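You operate a simulated robot arm through the tools that you are given. There is no shell and no other tool. Be economical: measure what you need, move in short steps, check, and stop when the job is done.

You are at the controls of a simulated robot arm. One attempt, no reset.

## Task
Close the onion crate.

Only the result counts: the job must be done as asked and must still hold three seconds after the hand-in. Knocking over, shifting, dropping, spilling or breaking anything else fails it.

## Robot
A 7-joint arm with a two-finger parallel gripper, fixed in place. Base frame: the origin is at the foot of the arm, x ahead of it, y to its left, z up. Lengths are in mm, angles in degrees, forces in N, time in s.
With the tool pointing down near the work surface it reaches from about 260 to 680 mm from the base axis. Its first joint turns from -66.0 to 66.0 degrees. Payload 1.57 kg.
Tool frame: the origin (TCP) lies between the finger pads and is the grasp point; the fingertips stand 30 mm ahead of it; z points along the fingers, y is the line along which they close. The gripper opens to 110 mm. The fingers are 24 mm wide and 12 mm thick; the gripper's body (48 by 112 mm) begins 78 mm behind the TCP.
Orientation is that of the tool frame in the base frame, as [roll, pitch, yaw] about the fixed x, y, z axes, in that order (R = Rz(yaw) Ry(pitch) Rx(roll)). With the fingers straight down and closing along the base's y, the tool's x points along the base's -x, its y along +y and its z along -z.

## Interface
- The arm moves only by the tool send_rows. Its argument "series" is a list of rows, each a list of 7 numbers: the shift along the tool's x, y, z in mm, then the turn, a rotation vector about the tool's x, y, z in degrees, then the opening, from 0 (shut) to 1 (fully open). In form: [[x, y, z, ax, ay, az, fingers], ...]. A call has 1 to 10 rows; each row is the pose to reach, as a shift and turn from the pose commanded when the call began, along the tool's axes at that moment. A row lasts 0.2 s, in which the tool goes at most 50 mm and 8.6 degrees; a call with a longer step from one row to the next is refused whole, and so is a gripper value outside its range. A pose out of reach is approached as far as the arm can. The call stops where the force on the tool passes 40 N (or 10 N more than at its start, if that is more) or the arm is blocked; 0.2 s more then pass. The fingers move at their own pace (about 108 mm/s each) and stop on an object; they squeeze with about 31 N. The grip force told is the motor's: it shows also when the fingers shut on nothing. Time passes only in rows, and 0.2 s behind the last, so rows that repeat a pose let the fingers close. The reply holds the time, the measured pose of the TCP, the force on the tool along the base axes, the opening and the grip force, in the units named above and with some noise, and new pictures: "pictures" is both (left out), scene, wrist or none.
- Cameras (640 x 400 px; columns grow to the right, rows downward): "scene" is fixed at [157.4, -402.7, 1384]; the picture's right is [0.79, -0.62, 0.00], its down [-0.50, -0.63, -0.60] and it looks along [0.37, 0.47, -0.80] (base axes); focal length 357 px, centre (320, 200). "wrist" rides on the gripper at [70, 16, -141] in the tool frame; the picture's right is [-0.23, 0.97, 0.00], its down [-0.86, -0.20, -0.48] and it looks along [-0.47, -0.11, 0.88] (tool axes); focal length 222 px, centre (320, 200). There is no depth. A picture from a camera that has moved, and an enlarged one, comes with that camera's place and axes in the base frame and with its lens. The place of the scene camera against the robot may be out by one fixed shift of up to 12 mm in any direction.
- enlarge(camera, box): a new picture of the part [left, top, right, bottom] of that camera's present view, enlarged. The clock stands still meanwhile.
- sign_off(): hands the job in; it is judged then, once.

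Work in short steps. Places have to be worked out from the pictures, the camera data and where the tool is seen: move nearer, look again, correct. Check each grasp and each placing, and mend what went wrong. You have 90 turns and 170 pictures in all, those below and enlarged ones among them. Open the gripper and draw the arm clear of the work before you hand the job in, unless the task says otherwise; then end with one line.

The tools are called after "Emit:" as name(argument=value, ...) on one line, values as JSON. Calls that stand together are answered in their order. send_rows: Moves the arm, as the interface text tells. Its arguments: {"type":"object","properties":{"series":{"type":"array","items":{"type":"array","items":{"type":"number"}}},"pictures":{"type":"string","enum":["both","scene","wrist","none"]}},"required":["series"]} The other tools are called the same way: enlarge (camera, box) takes an enlarged picture of a part of a camera's view; sign_off () hands the job in.

At the start:

```text
clock: 0.0
position: [398.3, 17.4, 926.1]
tool_rot: [180.0, 0.0, 180.0]
force: [0.0, 1.0, 0.2]
gripper_width: 109.9
finger_force: 0.1
```

scene: 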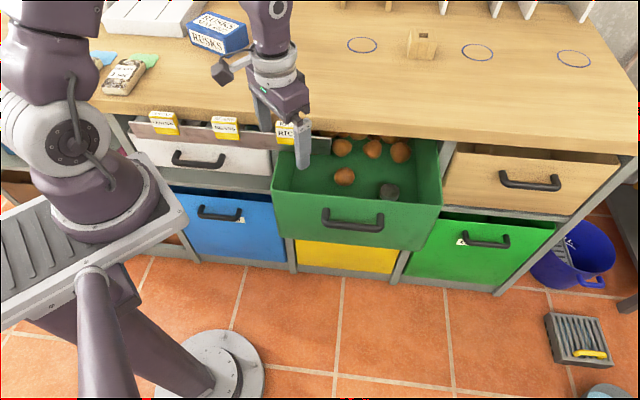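
wrist: 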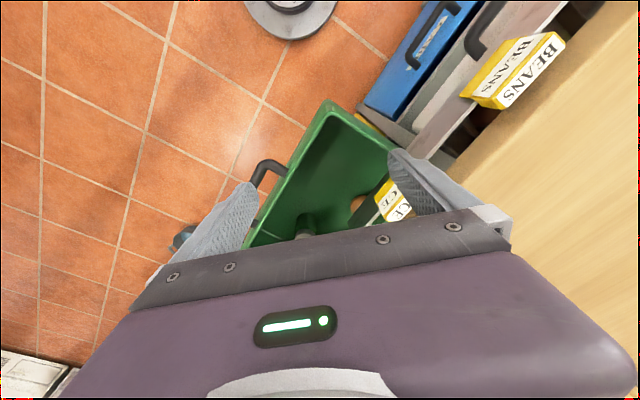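

The green crate in the upper row stands open with onion-like balls in it. I'll look closer before moving.

Emit:
enlarge(camera="scene", box=[240, 100, 480, 280])

Emit:
enlarge(camera="scene", box=[90, 80, 330, 230])

Emit:
enlarge(camera="wrist", box=[220, 80, 460, 250])

```text
2.22 times, centred on (360, 190) of scene
camera zoom: at [157.4, -402.7, 1384.0], right [0.79, -0.62, 0.0], down [-0.5, -0.63, -0.6], along [0.37, 0.47, -0.8], focal length 794 px, centre (231, 222)
```

zoom: 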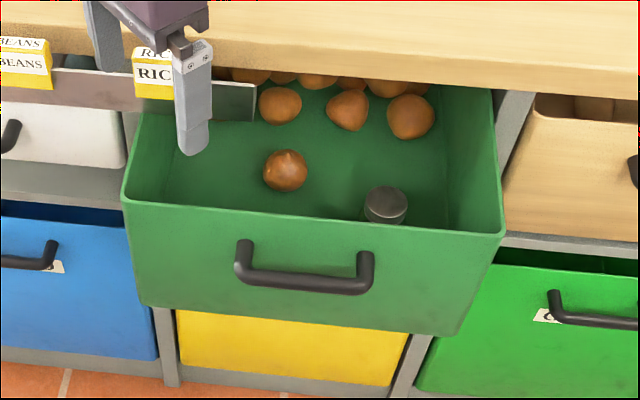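

```text
2.67 times, centred on (210, 155) of scene
camera zoom: at [157.4, -402.7, 1384.0], right [0.79, -0.62, 0.0], down [-0.5, -0.63, -0.6], along [0.37, 0.47, -0.8], focal length 952 px, centre (613, 320)
```

zoom: 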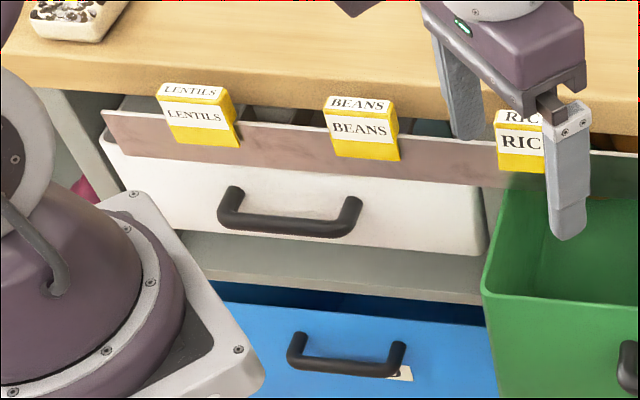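

```text
2.35 times, centred on (340, 165) of wrist
camera zoom: at [330.2, 33.7, 1066.3], right [0.23, 0.97, 0.0], down [0.86, -0.2, 0.48], along [0.47, -0.11, -0.88], focal length 523 px, centre (273, 282)
```

zoom: 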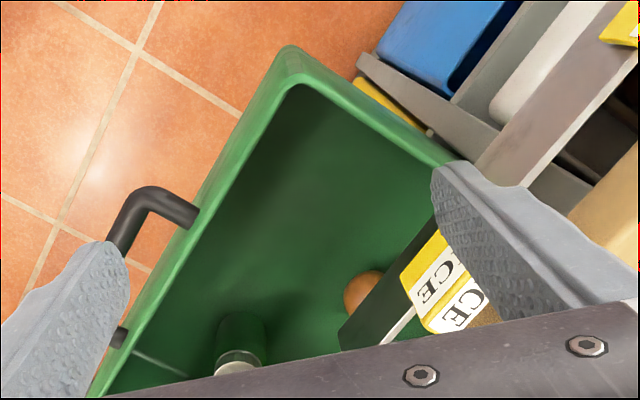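

Camera rays put the cabinet front diagonal (normal about (-0.7,-0.7)), crate rim near z≈770, and a rail with boxes hanging just above the crate. I back off and yaw to face the crate to look along the rail gap.

Emit:
send_rows(series=[[16, -28, -4, 0, 0, -7.5, 0], [32, -56, -8, 0, 0, -15, 0], [49, -84, -12, 0, 0, -22.5, 0], [65, -111, -16, 0, 0, -30, 0], [82, -140, -20, 0, 0, -37.5, 0], [98, -167, -24, 0, 0, -45, 0]])

```text
clock: 1.4
position: [301.0, -152.0, 949.3]
tool_rot: [180.0, 0.0, -134.8]
force: [0.2, 0.2, 0.1]
gripper_width: 0.2
finger_force: 21.6
camera wrist: at [241.2, -187.8, 1089.9], right [-0.53, 0.85, 0.0], down [0.74, 0.47, 0.48], along [0.41, 0.25, -0.88], focal length 222 px, centre (320, 200)
```

scene: 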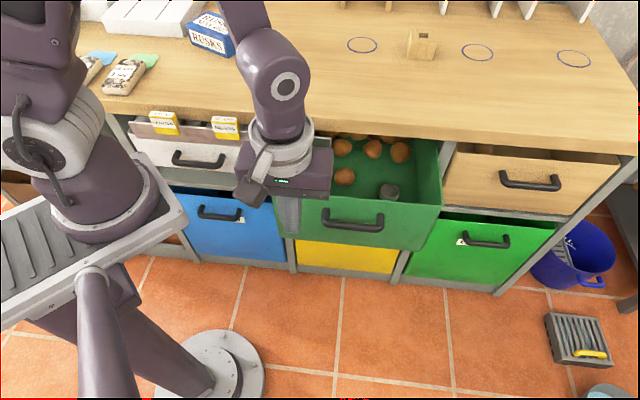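
wrist: 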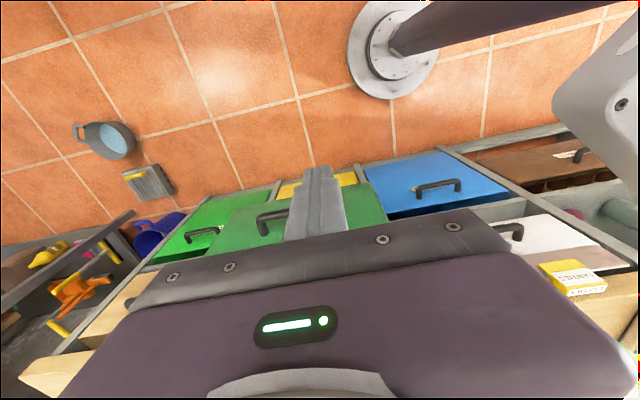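

The gripper body hides what lies ahead; tilting the fingers forward should bring the camera to a nearly level view of the rail and rim. I stay about 170 mm in front of the crate.

Emit:
send_rows(series=[[0, 0, 15, 0, -7.5, 0, 0], [0, 0, 30, 0, -15, 0, 0], [0, 0, 45, 0, -22.5, 0, 0], [0, 0, 60, 0, -30, 0, 0], [0, 0, 80, 0, -37.5, 0, 0], [0, 0, 100, 0, -45, 0, 0]])

```text
clock: 2.8
position: [331.3, -175.4, 868.5]
tool_rot: [179.0, 44.9, -135.4]
force: [-0.6, 0.7, -0.1]
gripper_width: 0.0
finger_force: 20.6
out of reach, approached as far as the arm can: row 3, 5, 6
camera wrist: at [215.7, -268.7, 918.6], right [-0.58, 0.8, 0.17], down [0.34, 0.04, 0.94], along [0.74, 0.6, -0.29], focal length 222 px, centre (320, 200)
```

scene: 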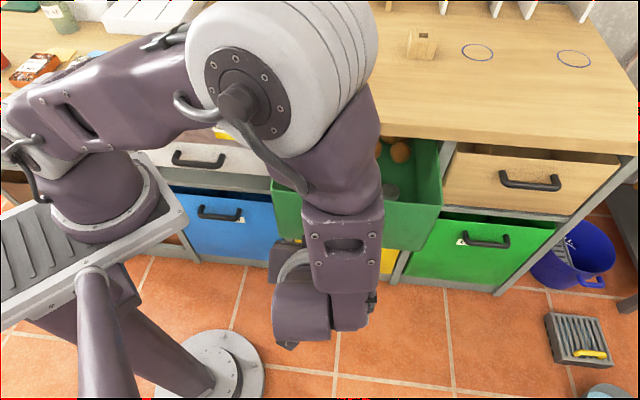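
wrist: 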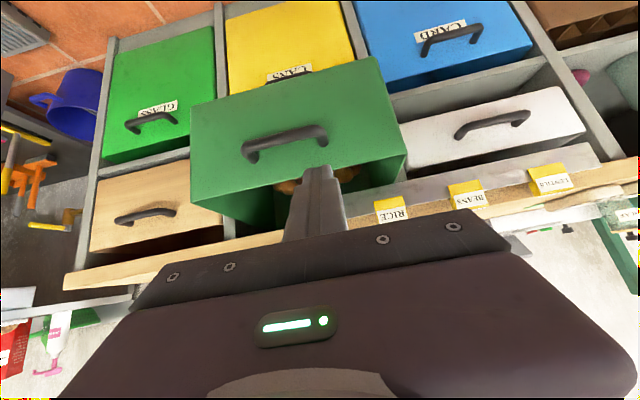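

Excellent view (upside-down). I enlarge the rail and crate rim.

Emit:
enlarge(camera="wrist", box=[340, 110, 600, 250])

Emit:
enlarge(camera="wrist", box=[180, 50, 420, 240])

```text
2.46 times, centred on (470, 180) of wrist
camera zoom: at [215.7, -268.7, 918.6], right [-0.58, 0.8, 0.17], down [0.34, 0.04, 0.94], along [0.74, 0.6, -0.29], focal length 547 px, centre (-49, 249)
```

zoom: 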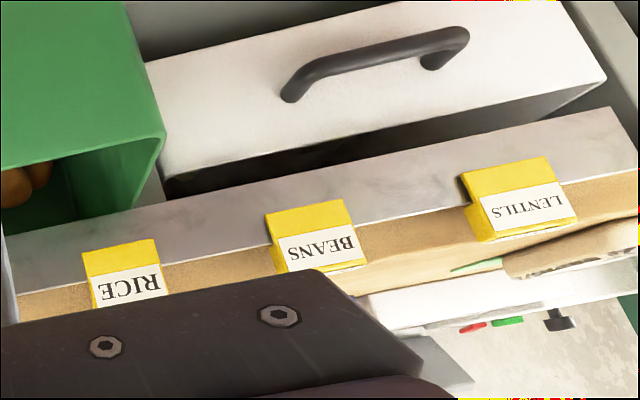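

```text
2.11 times, centred on (300, 145) of wrist
camera zoom: at [215.7, -268.7, 918.6], right [-0.58, 0.8, 0.17], down [0.34, 0.04, 0.94], along [0.74, 0.6, -0.29], focal length 468 px, centre (362, 316)
```

zoom: 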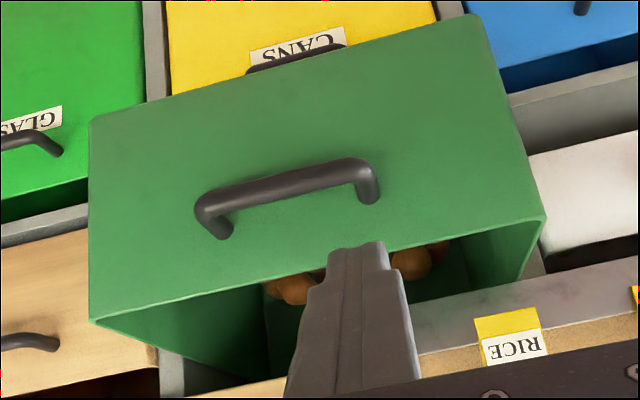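

The rail with tags is fixed along the counter edge (z≈781–830, f≈411) and the crate rim (≈779) passes under it; the front panel is z≈577–779, centre near (500,-88), handle at z≈720. I bring the closed fingertips, tilted forward, to just in front of the panel above the handle.

Emit:
send_rows(series=[[-7, -16, 25, 0, 0, 0, 0], [-14, -31, 49, 0, 0, 0, 0], [-21, -47, 74, 0, 0, 0, 0], [-28, -63, 98, 0, 0, 0, 0], [-35, -78, 115, 0, 0, 0, 0], [-40, -90, 128, 0, 0, 0, 0]])

```text
clock: 4.2
position: [478.6, -156.8, 805.1]
tool_rot: [180.0, 45.0, -134.9]
force: [0.2, 0.3, -0.2]
gripper_width: 0.0
finger_force: 21.6
camera wrist: at [362.7, -249.4, 855.0], right [-0.58, 0.8, 0.16], down [0.33, 0.05, 0.94], along [0.75, 0.6, -0.29], focal length 222 px, centre (320, 200)
```

scene: 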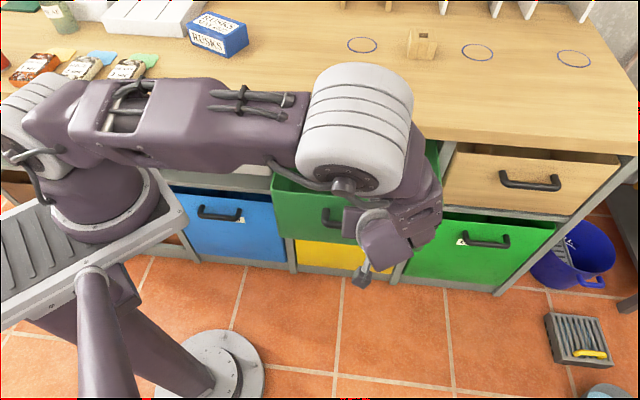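
wrist: 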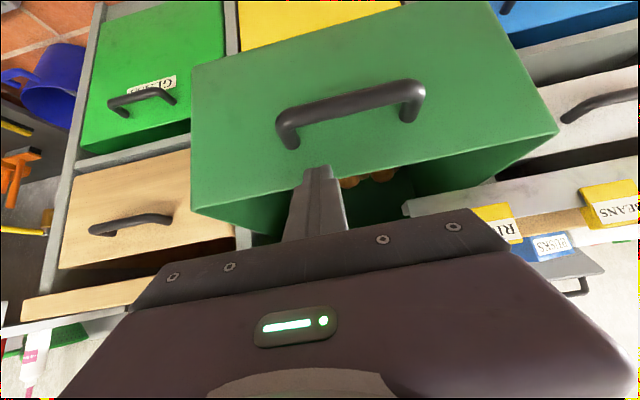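

Fingertips sit in front of the panel, about 35 mm right of the handle centre and 20–40 mm high. I correct that, staying just shy of contact.

Emit:
send_rows(series=[[7, 15, 18, 0, 0, 0, 0], [14, 30, 35, 0, 0, 0, 0]], pictures="wrist")

Emit:
enlarge(camera="wrist", box=[200, 60, 500, 250])

```text
clock: 4.8
position: [468.5, -125.0, 770.9]
tool_rot: [180.0, 45.0, -135.0]
force: [-0.3, -1.1, -0.5]
gripper_width: 0.1
finger_force: 21.2
camera wrist: at [352.4, -217.8, 821.2], right [-0.57, 0.8, 0.16], down [0.33, 0.05, 0.94], along [0.75, 0.59, -0.29], focal length 222 px, centre (320, 200)
```

wrist: 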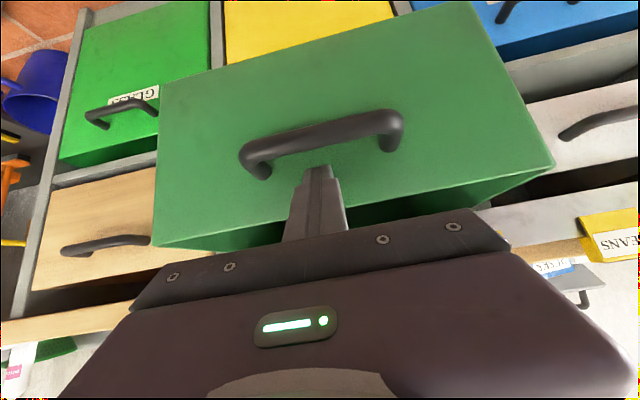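

```text
2.11 times, centred on (350, 155) of wrist
camera zoom: at [352.4, -217.8, 821.2], right [-0.57, 0.8, 0.16], down [0.33, 0.05, 0.94], along [0.75, 0.59, -0.29], focal length 468 px, centre (257, 295)
```

zoom: 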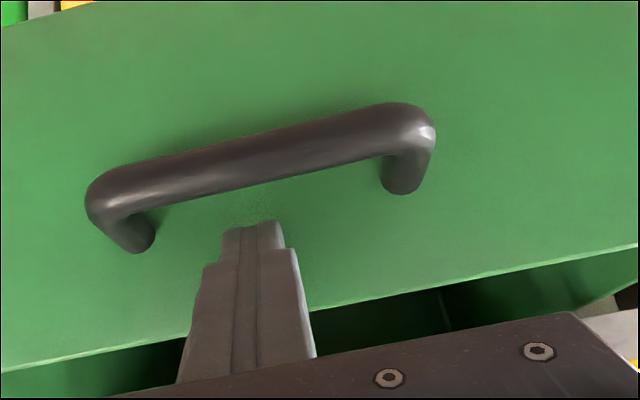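

The tip is above the bar and in front of the panel. I push gently forward along the crate's slide direction to make contact.

Emit:
send_rows(series=[[-4, 0, 4, 0, 0, 0, 0], [-8, 0, 8, 0, 0, 0, 0], [-12, 0, 12, 0, 0, 0, 0], [-16, 0, 16, 0, 0, 0, 0], [-20, 0, 20, 0, 0, 0, 0], [-24, 0, 24, 0, 0, 0, 0], [-28, 0, 28, 0, 0, 0, 0]])

```text
clock: 6.4
position: [497.6, -95.6, 770.7]
tool_rot: [180.0, 45.0, -135.0]
force: [-0.2, 0.1, 0.2]
gripper_width: 0.0
finger_force: 21.6
camera wrist: at [380.7, -188.5, 820.6], right [-0.58, 0.8, 0.16], down [0.33, 0.05, 0.94], along [0.75, 0.6, -0.29], focal length 222 px, centre (320, 200)
```

scene: 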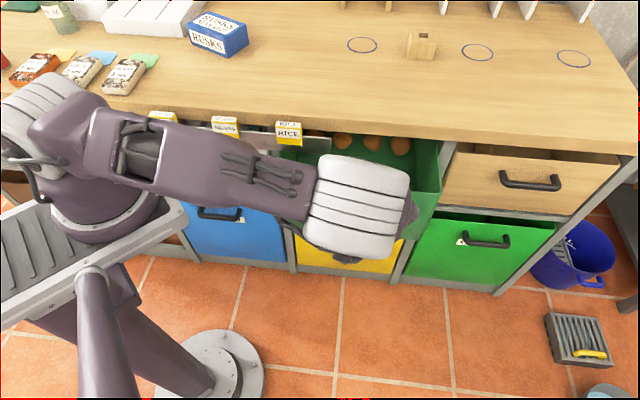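
wrist: 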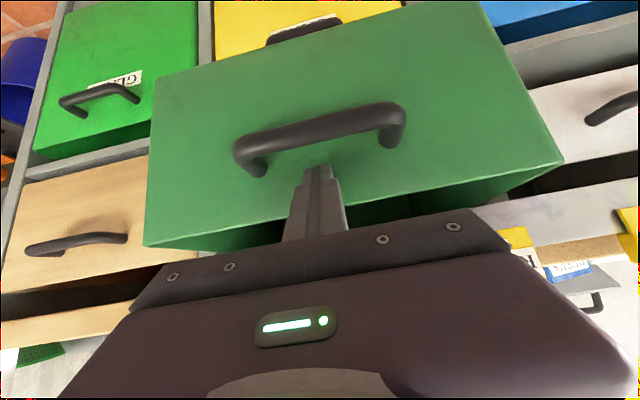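

The crate is following with almost no resistance, and the rail and tags are undisturbed. I continue at the same gentle pace.

Emit:
send_rows(series=[[-4, 0, 4, 0, 0, 0, 0], [-8, 0, 8, 0, 0, 0, 0], [-12, 0, 12, 0, 0, 0, 0], [-16, 0, 16, 0, 0, 0, 0], [-20, 0, 20, 0, 0, 0, 0], [-24, 0, 24, 0, 0, 0, 0], [-28, 0, 28, 0, 0, 0, 0], [-32, 0, 32, 0, 0, 0, 0]])

```text
clock: 8.2
position: [528.7, -63.8, 771.9]
tool_rot: [-180.0, 45.0, -135.0]
force: [-0.8, 0.4, -0.4]
gripper_width: 0.3
finger_force: 21.1
camera wrist: at [412.5, -155.9, 822.2], right [-0.58, 0.8, 0.16], down [0.33, 0.05, 0.94], along [0.75, 0.6, -0.29], focal length 222 px, centre (320, 200)
```

scene: 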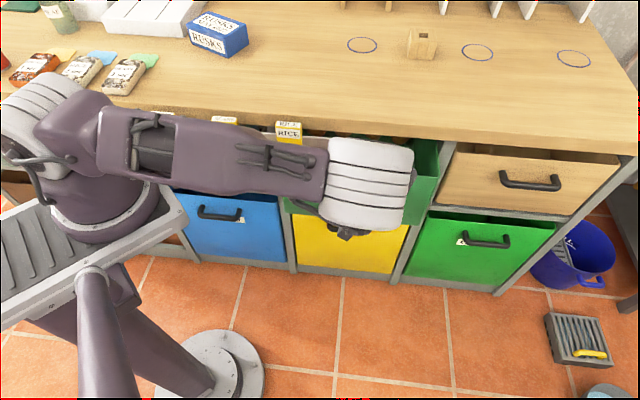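
wrist: 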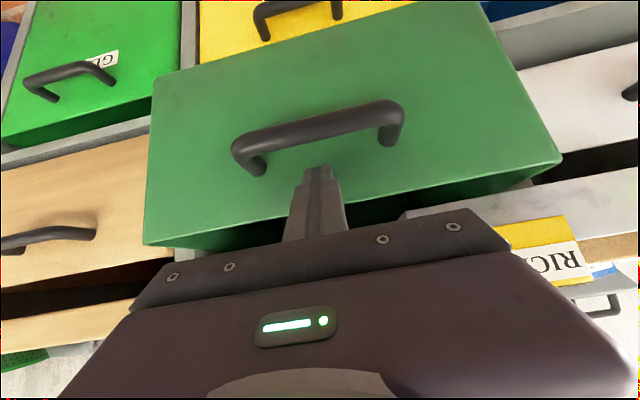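

Panel is now at f≈358, rail at ≈411. I zoom to check the gap between rim and rail before going under it.

Emit:
enlarge(camera="wrist", box=[400, 130, 640, 280])

Emit:
enlarge(camera="scene", box=[260, 100, 460, 230])

```text
2.67 times, centred on (520, 205) of wrist
camera zoom: at [412.5, -155.9, 822.2], right [-0.58, 0.8, 0.16], down [0.33, 0.05, 0.94], along [0.75, 0.6, -0.29], focal length 592 px, centre (-213, 187)
```

zoom: 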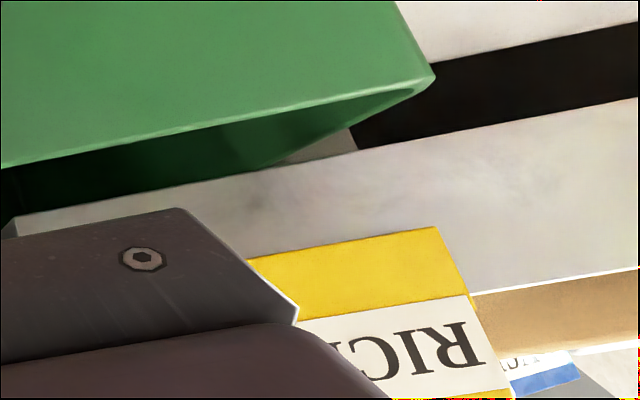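

```text
3.08 times, centred on (360, 165) of scene
camera zoom: at [157.4, -402.7, 1384.0], right [0.79, -0.62, 0.0], down [-0.5, -0.63, -0.6], along [0.37, 0.47, -0.8], focal length 1099 px, centre (197, 308)
```

zoom: 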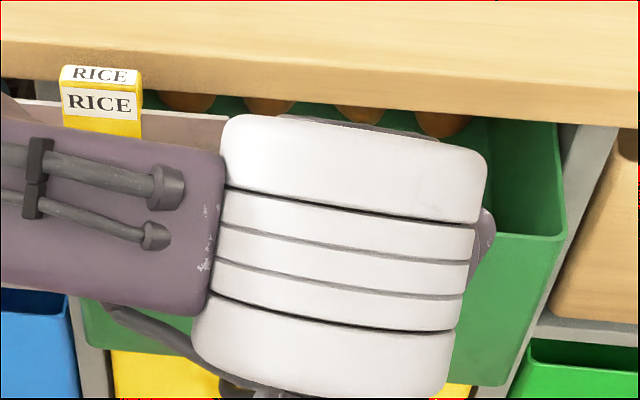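

The rim looks about 5 mm below the rail's lower edge, so it should pass. I continue in smaller steps to see how it goes under.

Emit:
send_rows(series=[[-3.5, 0, 3.5, 0, 0, 0, 0], [-7, 0, 7, 0, 0, 0, 0], [-10.5, 0, 10.5, 0, 0, 0, 0], [-14, 0, 14, 0, 0, 0, 0], [-17.5, 0, 17.5, 0, 0, 0, 0], [-21, 0, 21, 0, 0, 0, 0], [-25, 0, 25, 0, 0, 0, 0]])

Emit:
enlarge(camera="wrist", box=[400, 130, 640, 280])

```text
clock: 9.8
position: [554.6, -38.8, 771.2]
tool_rot: [180.0, 45.0, -135.0]
force: [-0.1, -0.3, -1.4]
gripper_width: 0.0
finger_force: 21.3
camera wrist: at [438.1, -131.1, 821.1], right [-0.57, 0.8, 0.16], down [0.33, 0.05, 0.94], along [0.75, 0.59, -0.29], focal length 222 px, centre (320, 200)
```

scene: 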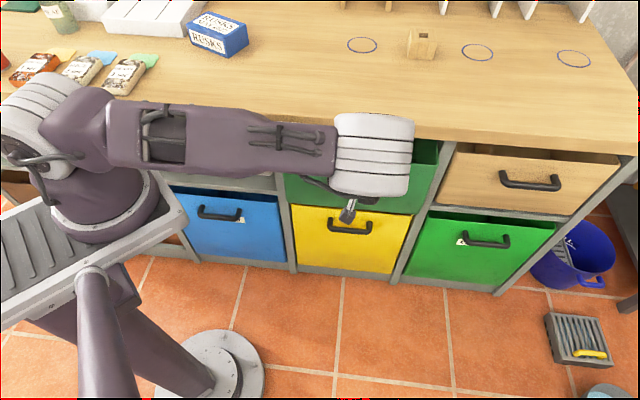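
wrist: 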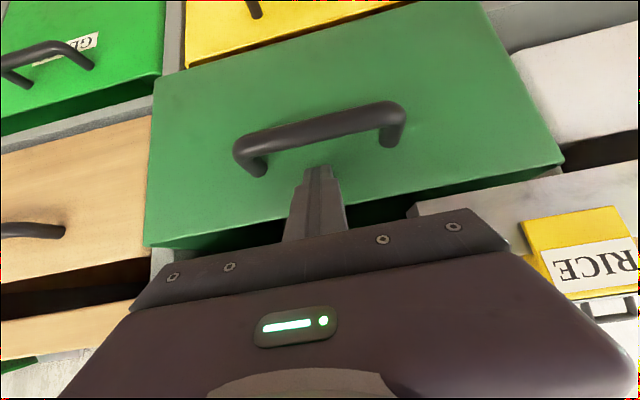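

```text
2.67 times, centred on (520, 205) of wrist
camera zoom: at [438.1, -131.1, 821.1], right [-0.57, 0.8, 0.16], down [0.33, 0.05, 0.94], along [0.75, 0.59, -0.29], focal length 592 px, centre (-213, 187)
```

zoom: 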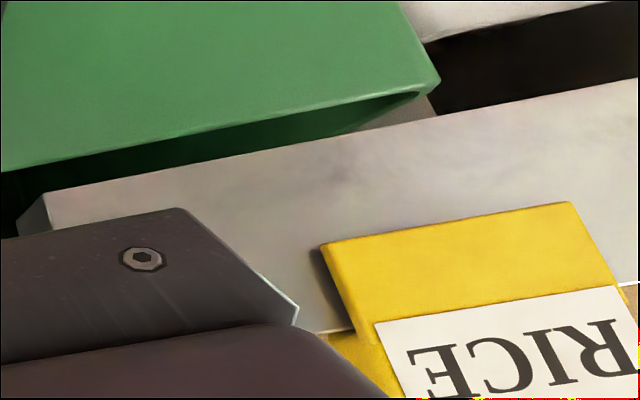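

Still smooth; the front panel is at f≈394 and the rail front at ≈410–430. The side walls already pass under it, so I continue in small steps.

Emit:
send_rows(series=[[-3.5, 0, 3.5, 0, 0, 0, 0], [-7, 0, 7, 0, 0, 0, 0], [-10.5, 0, 10.5, 0, 0, 0, 0], [-14, 0, 14, 0, 0, 0, 0], [-17.5, 0, 17.5, 0, 0, 0, 0]])

Emit:
enlarge(camera="wrist", box=[400, 130, 640, 280])

```text
clock: 11.0
position: [570.3, -20.6, 771.7]
tool_rot: [180.0, 45.0, -134.9]
force: [-0.6, -0.7, 0.2]
gripper_width: 0.0
finger_force: 20.8
camera wrist: at [454.9, -113.8, 821.5], right [-0.57, 0.8, 0.16], down [0.33, 0.05, 0.94], along [0.75, 0.6, -0.29], focal length 222 px, centre (320, 200)
```

scene: 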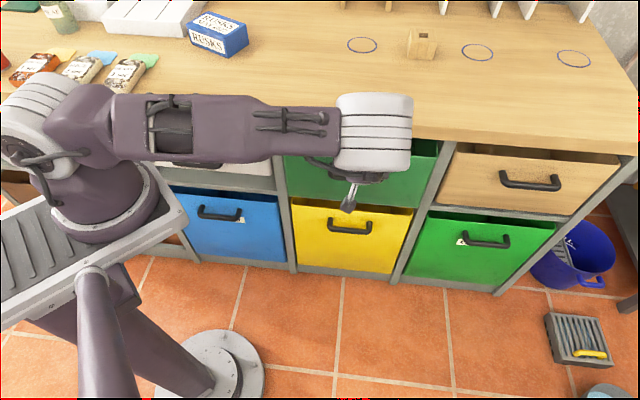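
wrist: 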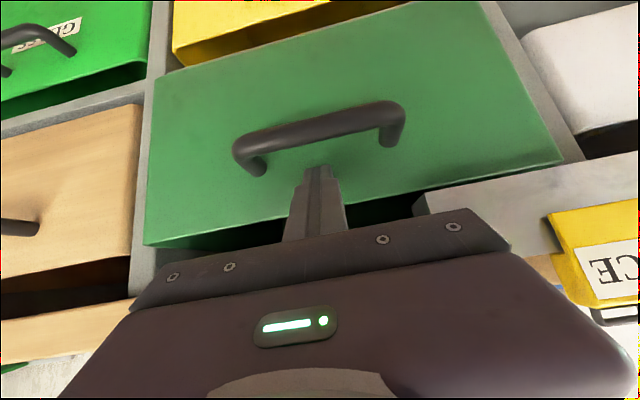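

```text
2.67 times, centred on (520, 205) of wrist
camera zoom: at [454.9, -113.8, 821.5], right [-0.57, 0.8, 0.16], down [0.33, 0.05, 0.94], along [0.75, 0.6, -0.29], focal length 592 px, centre (-213, 187)
```

zoom: 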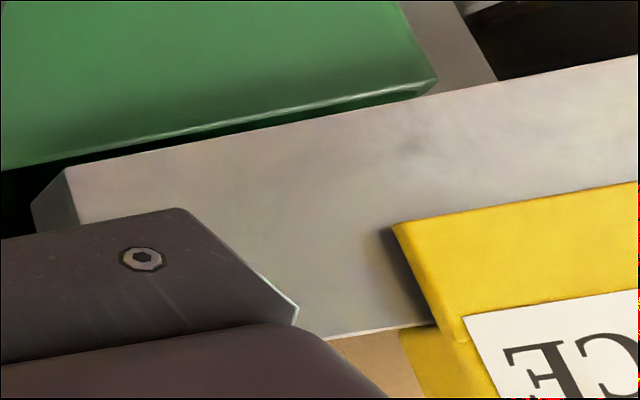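

Panel at f≈418, almost at the cabinet frame. I continue slowly, watching for the end stop.

Emit:
send_rows(series=[[-2.5, 0, 2.5, 0, 0, 0, 0], [-5, 0, 5, 0, 0, 0, 0], [-7.5, 0, 7.5, 0, 0, 0, 0], [-10, 0, 10, 0, 0, 0, 0]])

Emit:
enlarge(camera="wrist", box=[400, 130, 640, 280])

Emit:
enlarge(camera="wrist", box=[80, 0, 320, 260])

```text
clock: 12.0
position: [580.7, -11.0, 771.8]
tool_rot: [-179.9, 45.0, -135.0]
force: [-0.4, 0.6, 0.1]
gripper_width: 0.3
finger_force: 21.6
camera wrist: at [465.1, -103.8, 822.1], right [-0.58, 0.8, 0.16], down [0.33, 0.05, 0.94], along [0.75, 0.6, -0.29], focal length 222 px, centre (320, 200)
```

scene: 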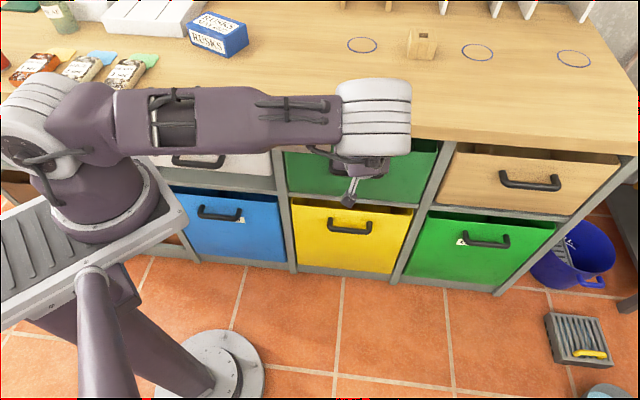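
wrist: 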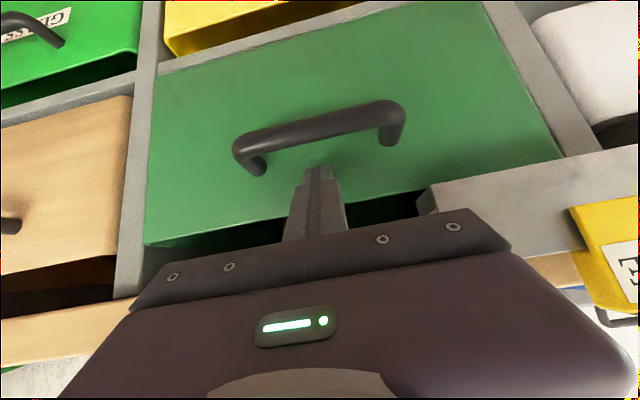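

```text
2.67 times, centred on (520, 205) of wrist
camera zoom: at [465.1, -103.8, 822.1], right [-0.58, 0.8, 0.16], down [0.33, 0.05, 0.94], along [0.75, 0.6, -0.29], focal length 592 px, centre (-213, 187)
```

zoom: 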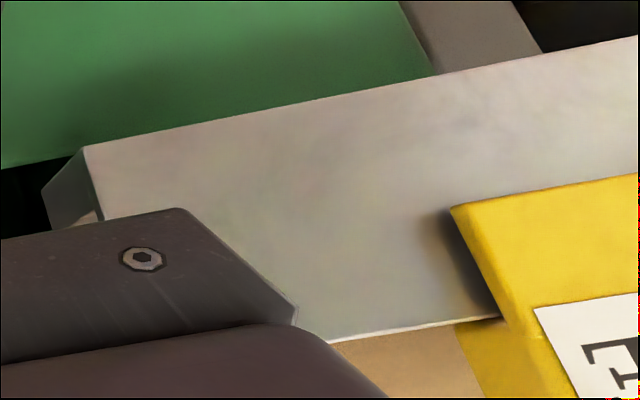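

```text
1.54 times, centred on (200, 130) of wrist
camera zoom: at [465.1, -103.8, 822.1], right [-0.58, 0.8, 0.16], down [0.33, 0.05, 0.94], along [0.75, 0.6, -0.29], focal length 342 px, centre (505, 308)
```

zoom: 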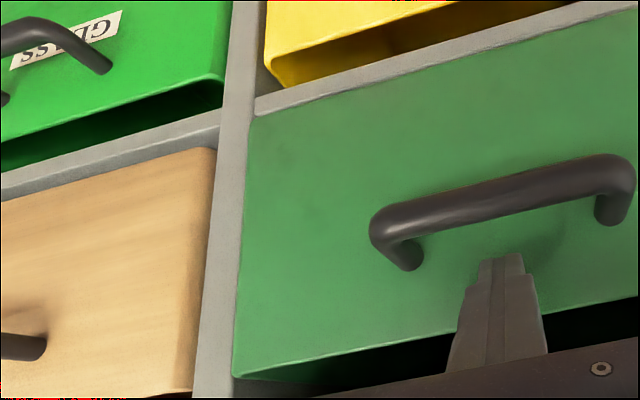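

The rim has slid behind the rail cleanly and the front is about flush with the frame; no end stop yet. I push further in fine steps until it meets resistance.

Emit:
send_rows(series=[[-2, 0, 2, 0, 0, 0, 0], [-4, 0, 4, 0, 0, 0, 0], [-6, 0, 6, 0, 0, 0, 0], [-8, 0, 8, 0, 0, 0, 0], [-10, 0, 10, 0, 0, 0, 0]])

Emit:
enlarge(camera="wrist", box=[80, 0, 320, 260])

```text
clock: 13.2
position: [588.4, -4.5, 770.0]
tool_rot: [179.8, 44.7, -135.2]
force: [-7.2, -6.0, 5.2]
gripper_width: 0.2
finger_force: 21.6
stopped in row 5: the force on the tool passed its limit (the readings are from after the stop); the commanded pose is now the measured one
camera wrist: at [471.9, -96.8, 820.8], right [-0.57, 0.8, 0.16], down [0.34, 0.05, 0.94], along [0.75, 0.59, -0.3], focal length 222 px, centre (320, 200)
```

scene: 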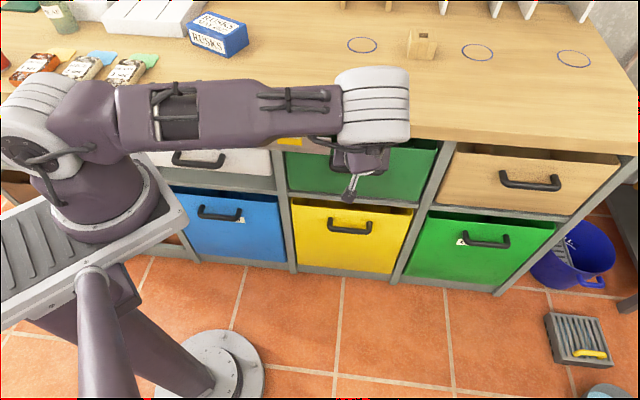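
wrist: 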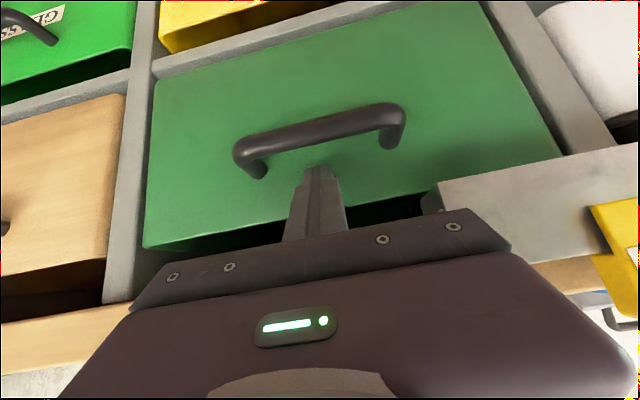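

```text
1.54 times, centred on (200, 130) of wrist
camera zoom: at [471.9, -96.8, 820.8], right [-0.57, 0.8, 0.16], down [0.34, 0.05, 0.94], along [0.75, 0.59, -0.3], focal length 342 px, centre (505, 308)
```

zoom: 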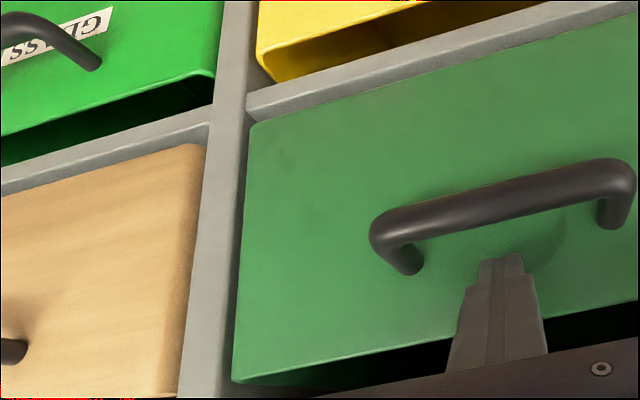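

Firm resistance with the front flush inside the frame: end stop. I back off and check the crate stays shut.

Emit:
send_rows(series=[[10, 0, -10, 0, 0, 0, 0], [30, 0, -30, 0, 0, 0, 0], [60, 0, -60, 0, 0, 0, 0], [90, 0, -90, 0, 0, 0, 0], [110, 0, -130, 0, 0, 0, 0]])

Emit:
enlarge(camera="wrist", box=[180, 40, 480, 250])

Emit:
enlarge(camera="scene", box=[230, 90, 470, 240])

```text
clock: 14.4
position: [466.4, -123.3, 783.2]
tool_rot: [179.7, 44.6, -135.3]
force: [-0.3, -1.3, -0.1]
gripper_width: 0.0
finger_force: 21.0
camera wrist: at [351.8, -215.5, 835.4], right [-0.57, 0.8, 0.16], down [0.33, 0.05, 0.94], along [0.75, 0.59, -0.3], focal length 222 px, centre (320, 200)
```

scene: 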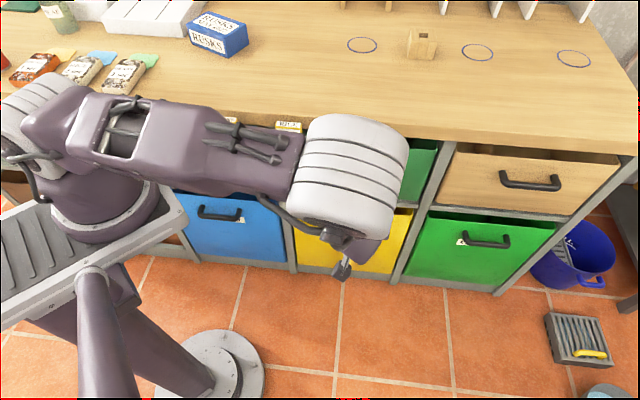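
wrist: 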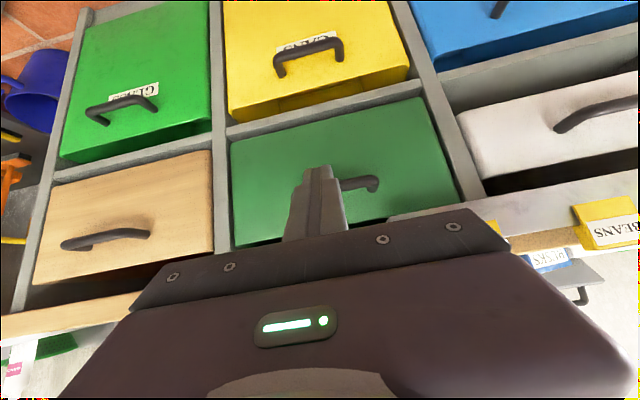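

```text
1.90 times, centred on (330, 145) of wrist
camera zoom: at [351.8, -215.5, 835.4], right [-0.57, 0.8, 0.16], down [0.33, 0.05, 0.94], along [0.75, 0.59, -0.3], focal length 423 px, centre (301, 305)
```

zoom: 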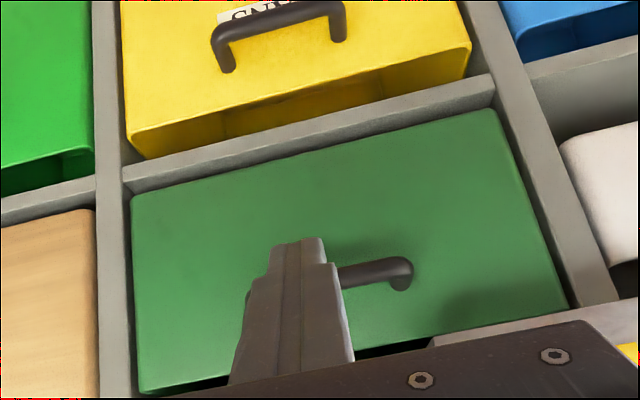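

```text
2.67 times, centred on (350, 165) of scene
camera zoom: at [157.5, -402.7, 1384.0], right [0.79, -0.62, 0.0], down [-0.5, -0.63, -0.6], along [0.37, 0.47, -0.8], focal length 952 px, centre (240, 293)
```

zoom: 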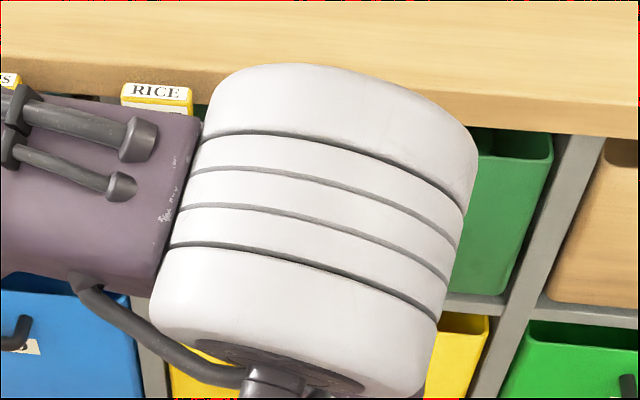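

The crate stays shut, recessed in its frame. Now I draw the arm back and up, and open the gripper.

Emit:
send_rows(series=[[1, 7, -23, 0, 0, 0, 0], [3, 14, -46, 0, 0, 0, 0], [4, 21, -70, 0, 0, 0, 0], [5, 28, -93, 0, 0, 0, 0.5], [7, 35, -116, 0, 0, 0, 1], [7, 35, -116, 0, 7.5, 0, 1], [7, 35, -116, 0, 15, 0, 1], [7, 35, -116, 0, 22.5, 0, 1], [7, 35, -116, 0, 30, 0, 1]])

```text
clock: 16.4
position: [382.0, -159.2, 862.3]
tool_rot: [179.8, 14.6, -135.2]
force: [0.1, 0.0, -0.2]
gripper_width: 109.9
finger_force: 0.0
camera wrist: at [298.6, -219.4, 981.3], right [-0.53, 0.84, 0.06], down [0.64, 0.36, 0.68], along [0.55, 0.4, -0.73], focal length 222 px, centre (320, 200)
```

scene: 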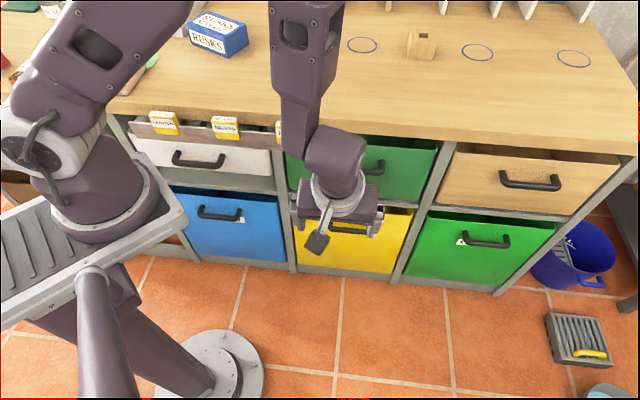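
wrist: 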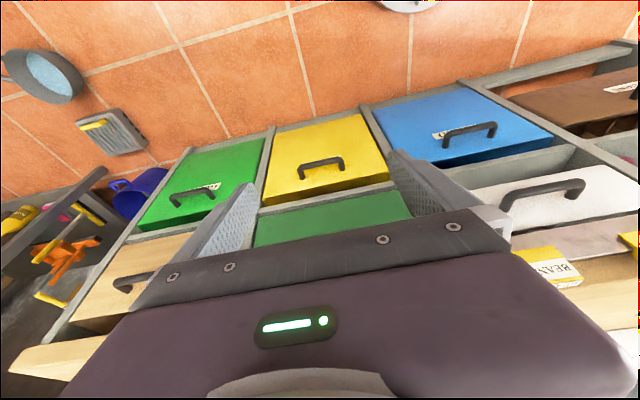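

Arm is coming clear; I lift it further back and inspect the final state.

Emit:
send_rows(series=[[10, 0, -30, 0, 5, 0, 1], [20, 0, -60, 0, 10, 0, 1], [30, 20, -90, 0, 14, 0, 1], [30, 50, -100, 0, 14, 0, 1], [30, 90, -100, 0, 14, 0, 1]])

Emit:
enlarge(camera="scene", box=[110, 90, 450, 260])

```text
clock: 17.6
position: [281.0, -134.5, 955.5]
tool_rot: [180.0, 0.7, -135.0]
force: [-0.6, -0.3, 0.7]
gripper_width: 110.1
finger_force: 0.1
camera wrist: at [220.8, -172.9, 1094.7], right [-0.53, 0.85, 0.0], down [0.74, 0.46, 0.49], along [0.41, 0.26, -0.87], focal length 222 px, centre (320, 200)
```

scene: 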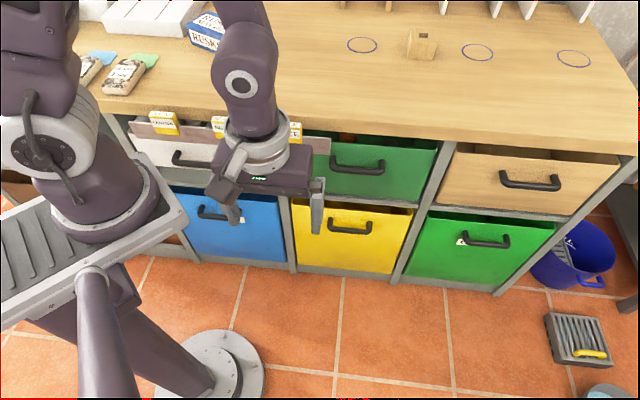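
wrist: 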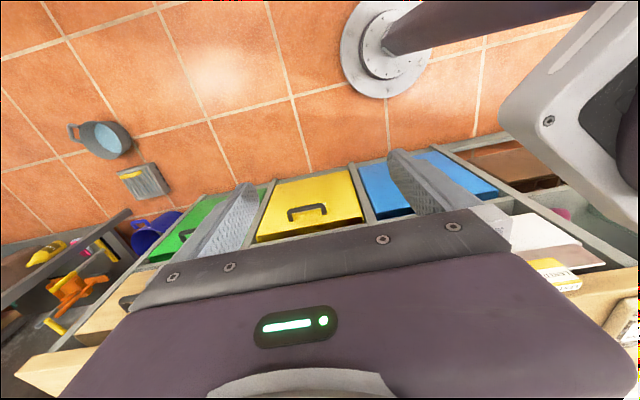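

```text
1.88 times, centred on (280, 175) of scene
camera zoom: at [157.4, -402.7, 1384.0], right [0.79, -0.62, 0.0], down [-0.5, -0.63, -0.6], along [0.37, 0.47, -0.8], focal length 672 px, centre (395, 247)
```

zoom: 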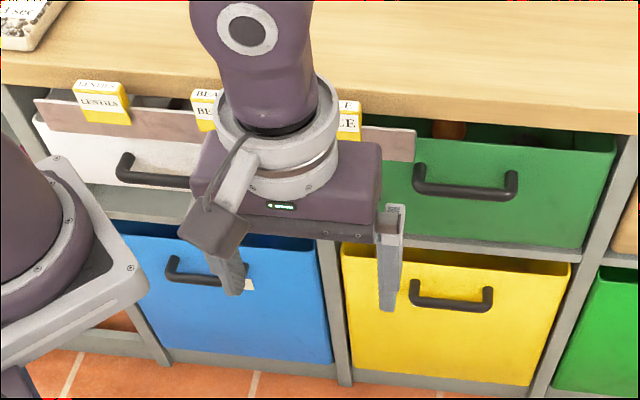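

The crate is shut flush in its frame, the rail and tags are where they were, the gripper is open and the arm is clear. I hand in.

Emit:
sign_off()

```text
The job is handed in.
```

The onion crate is closed: I pushed it in until it hit its end stop. It stayed shut when the arm backed off, and the rail and its tags look unmoved.
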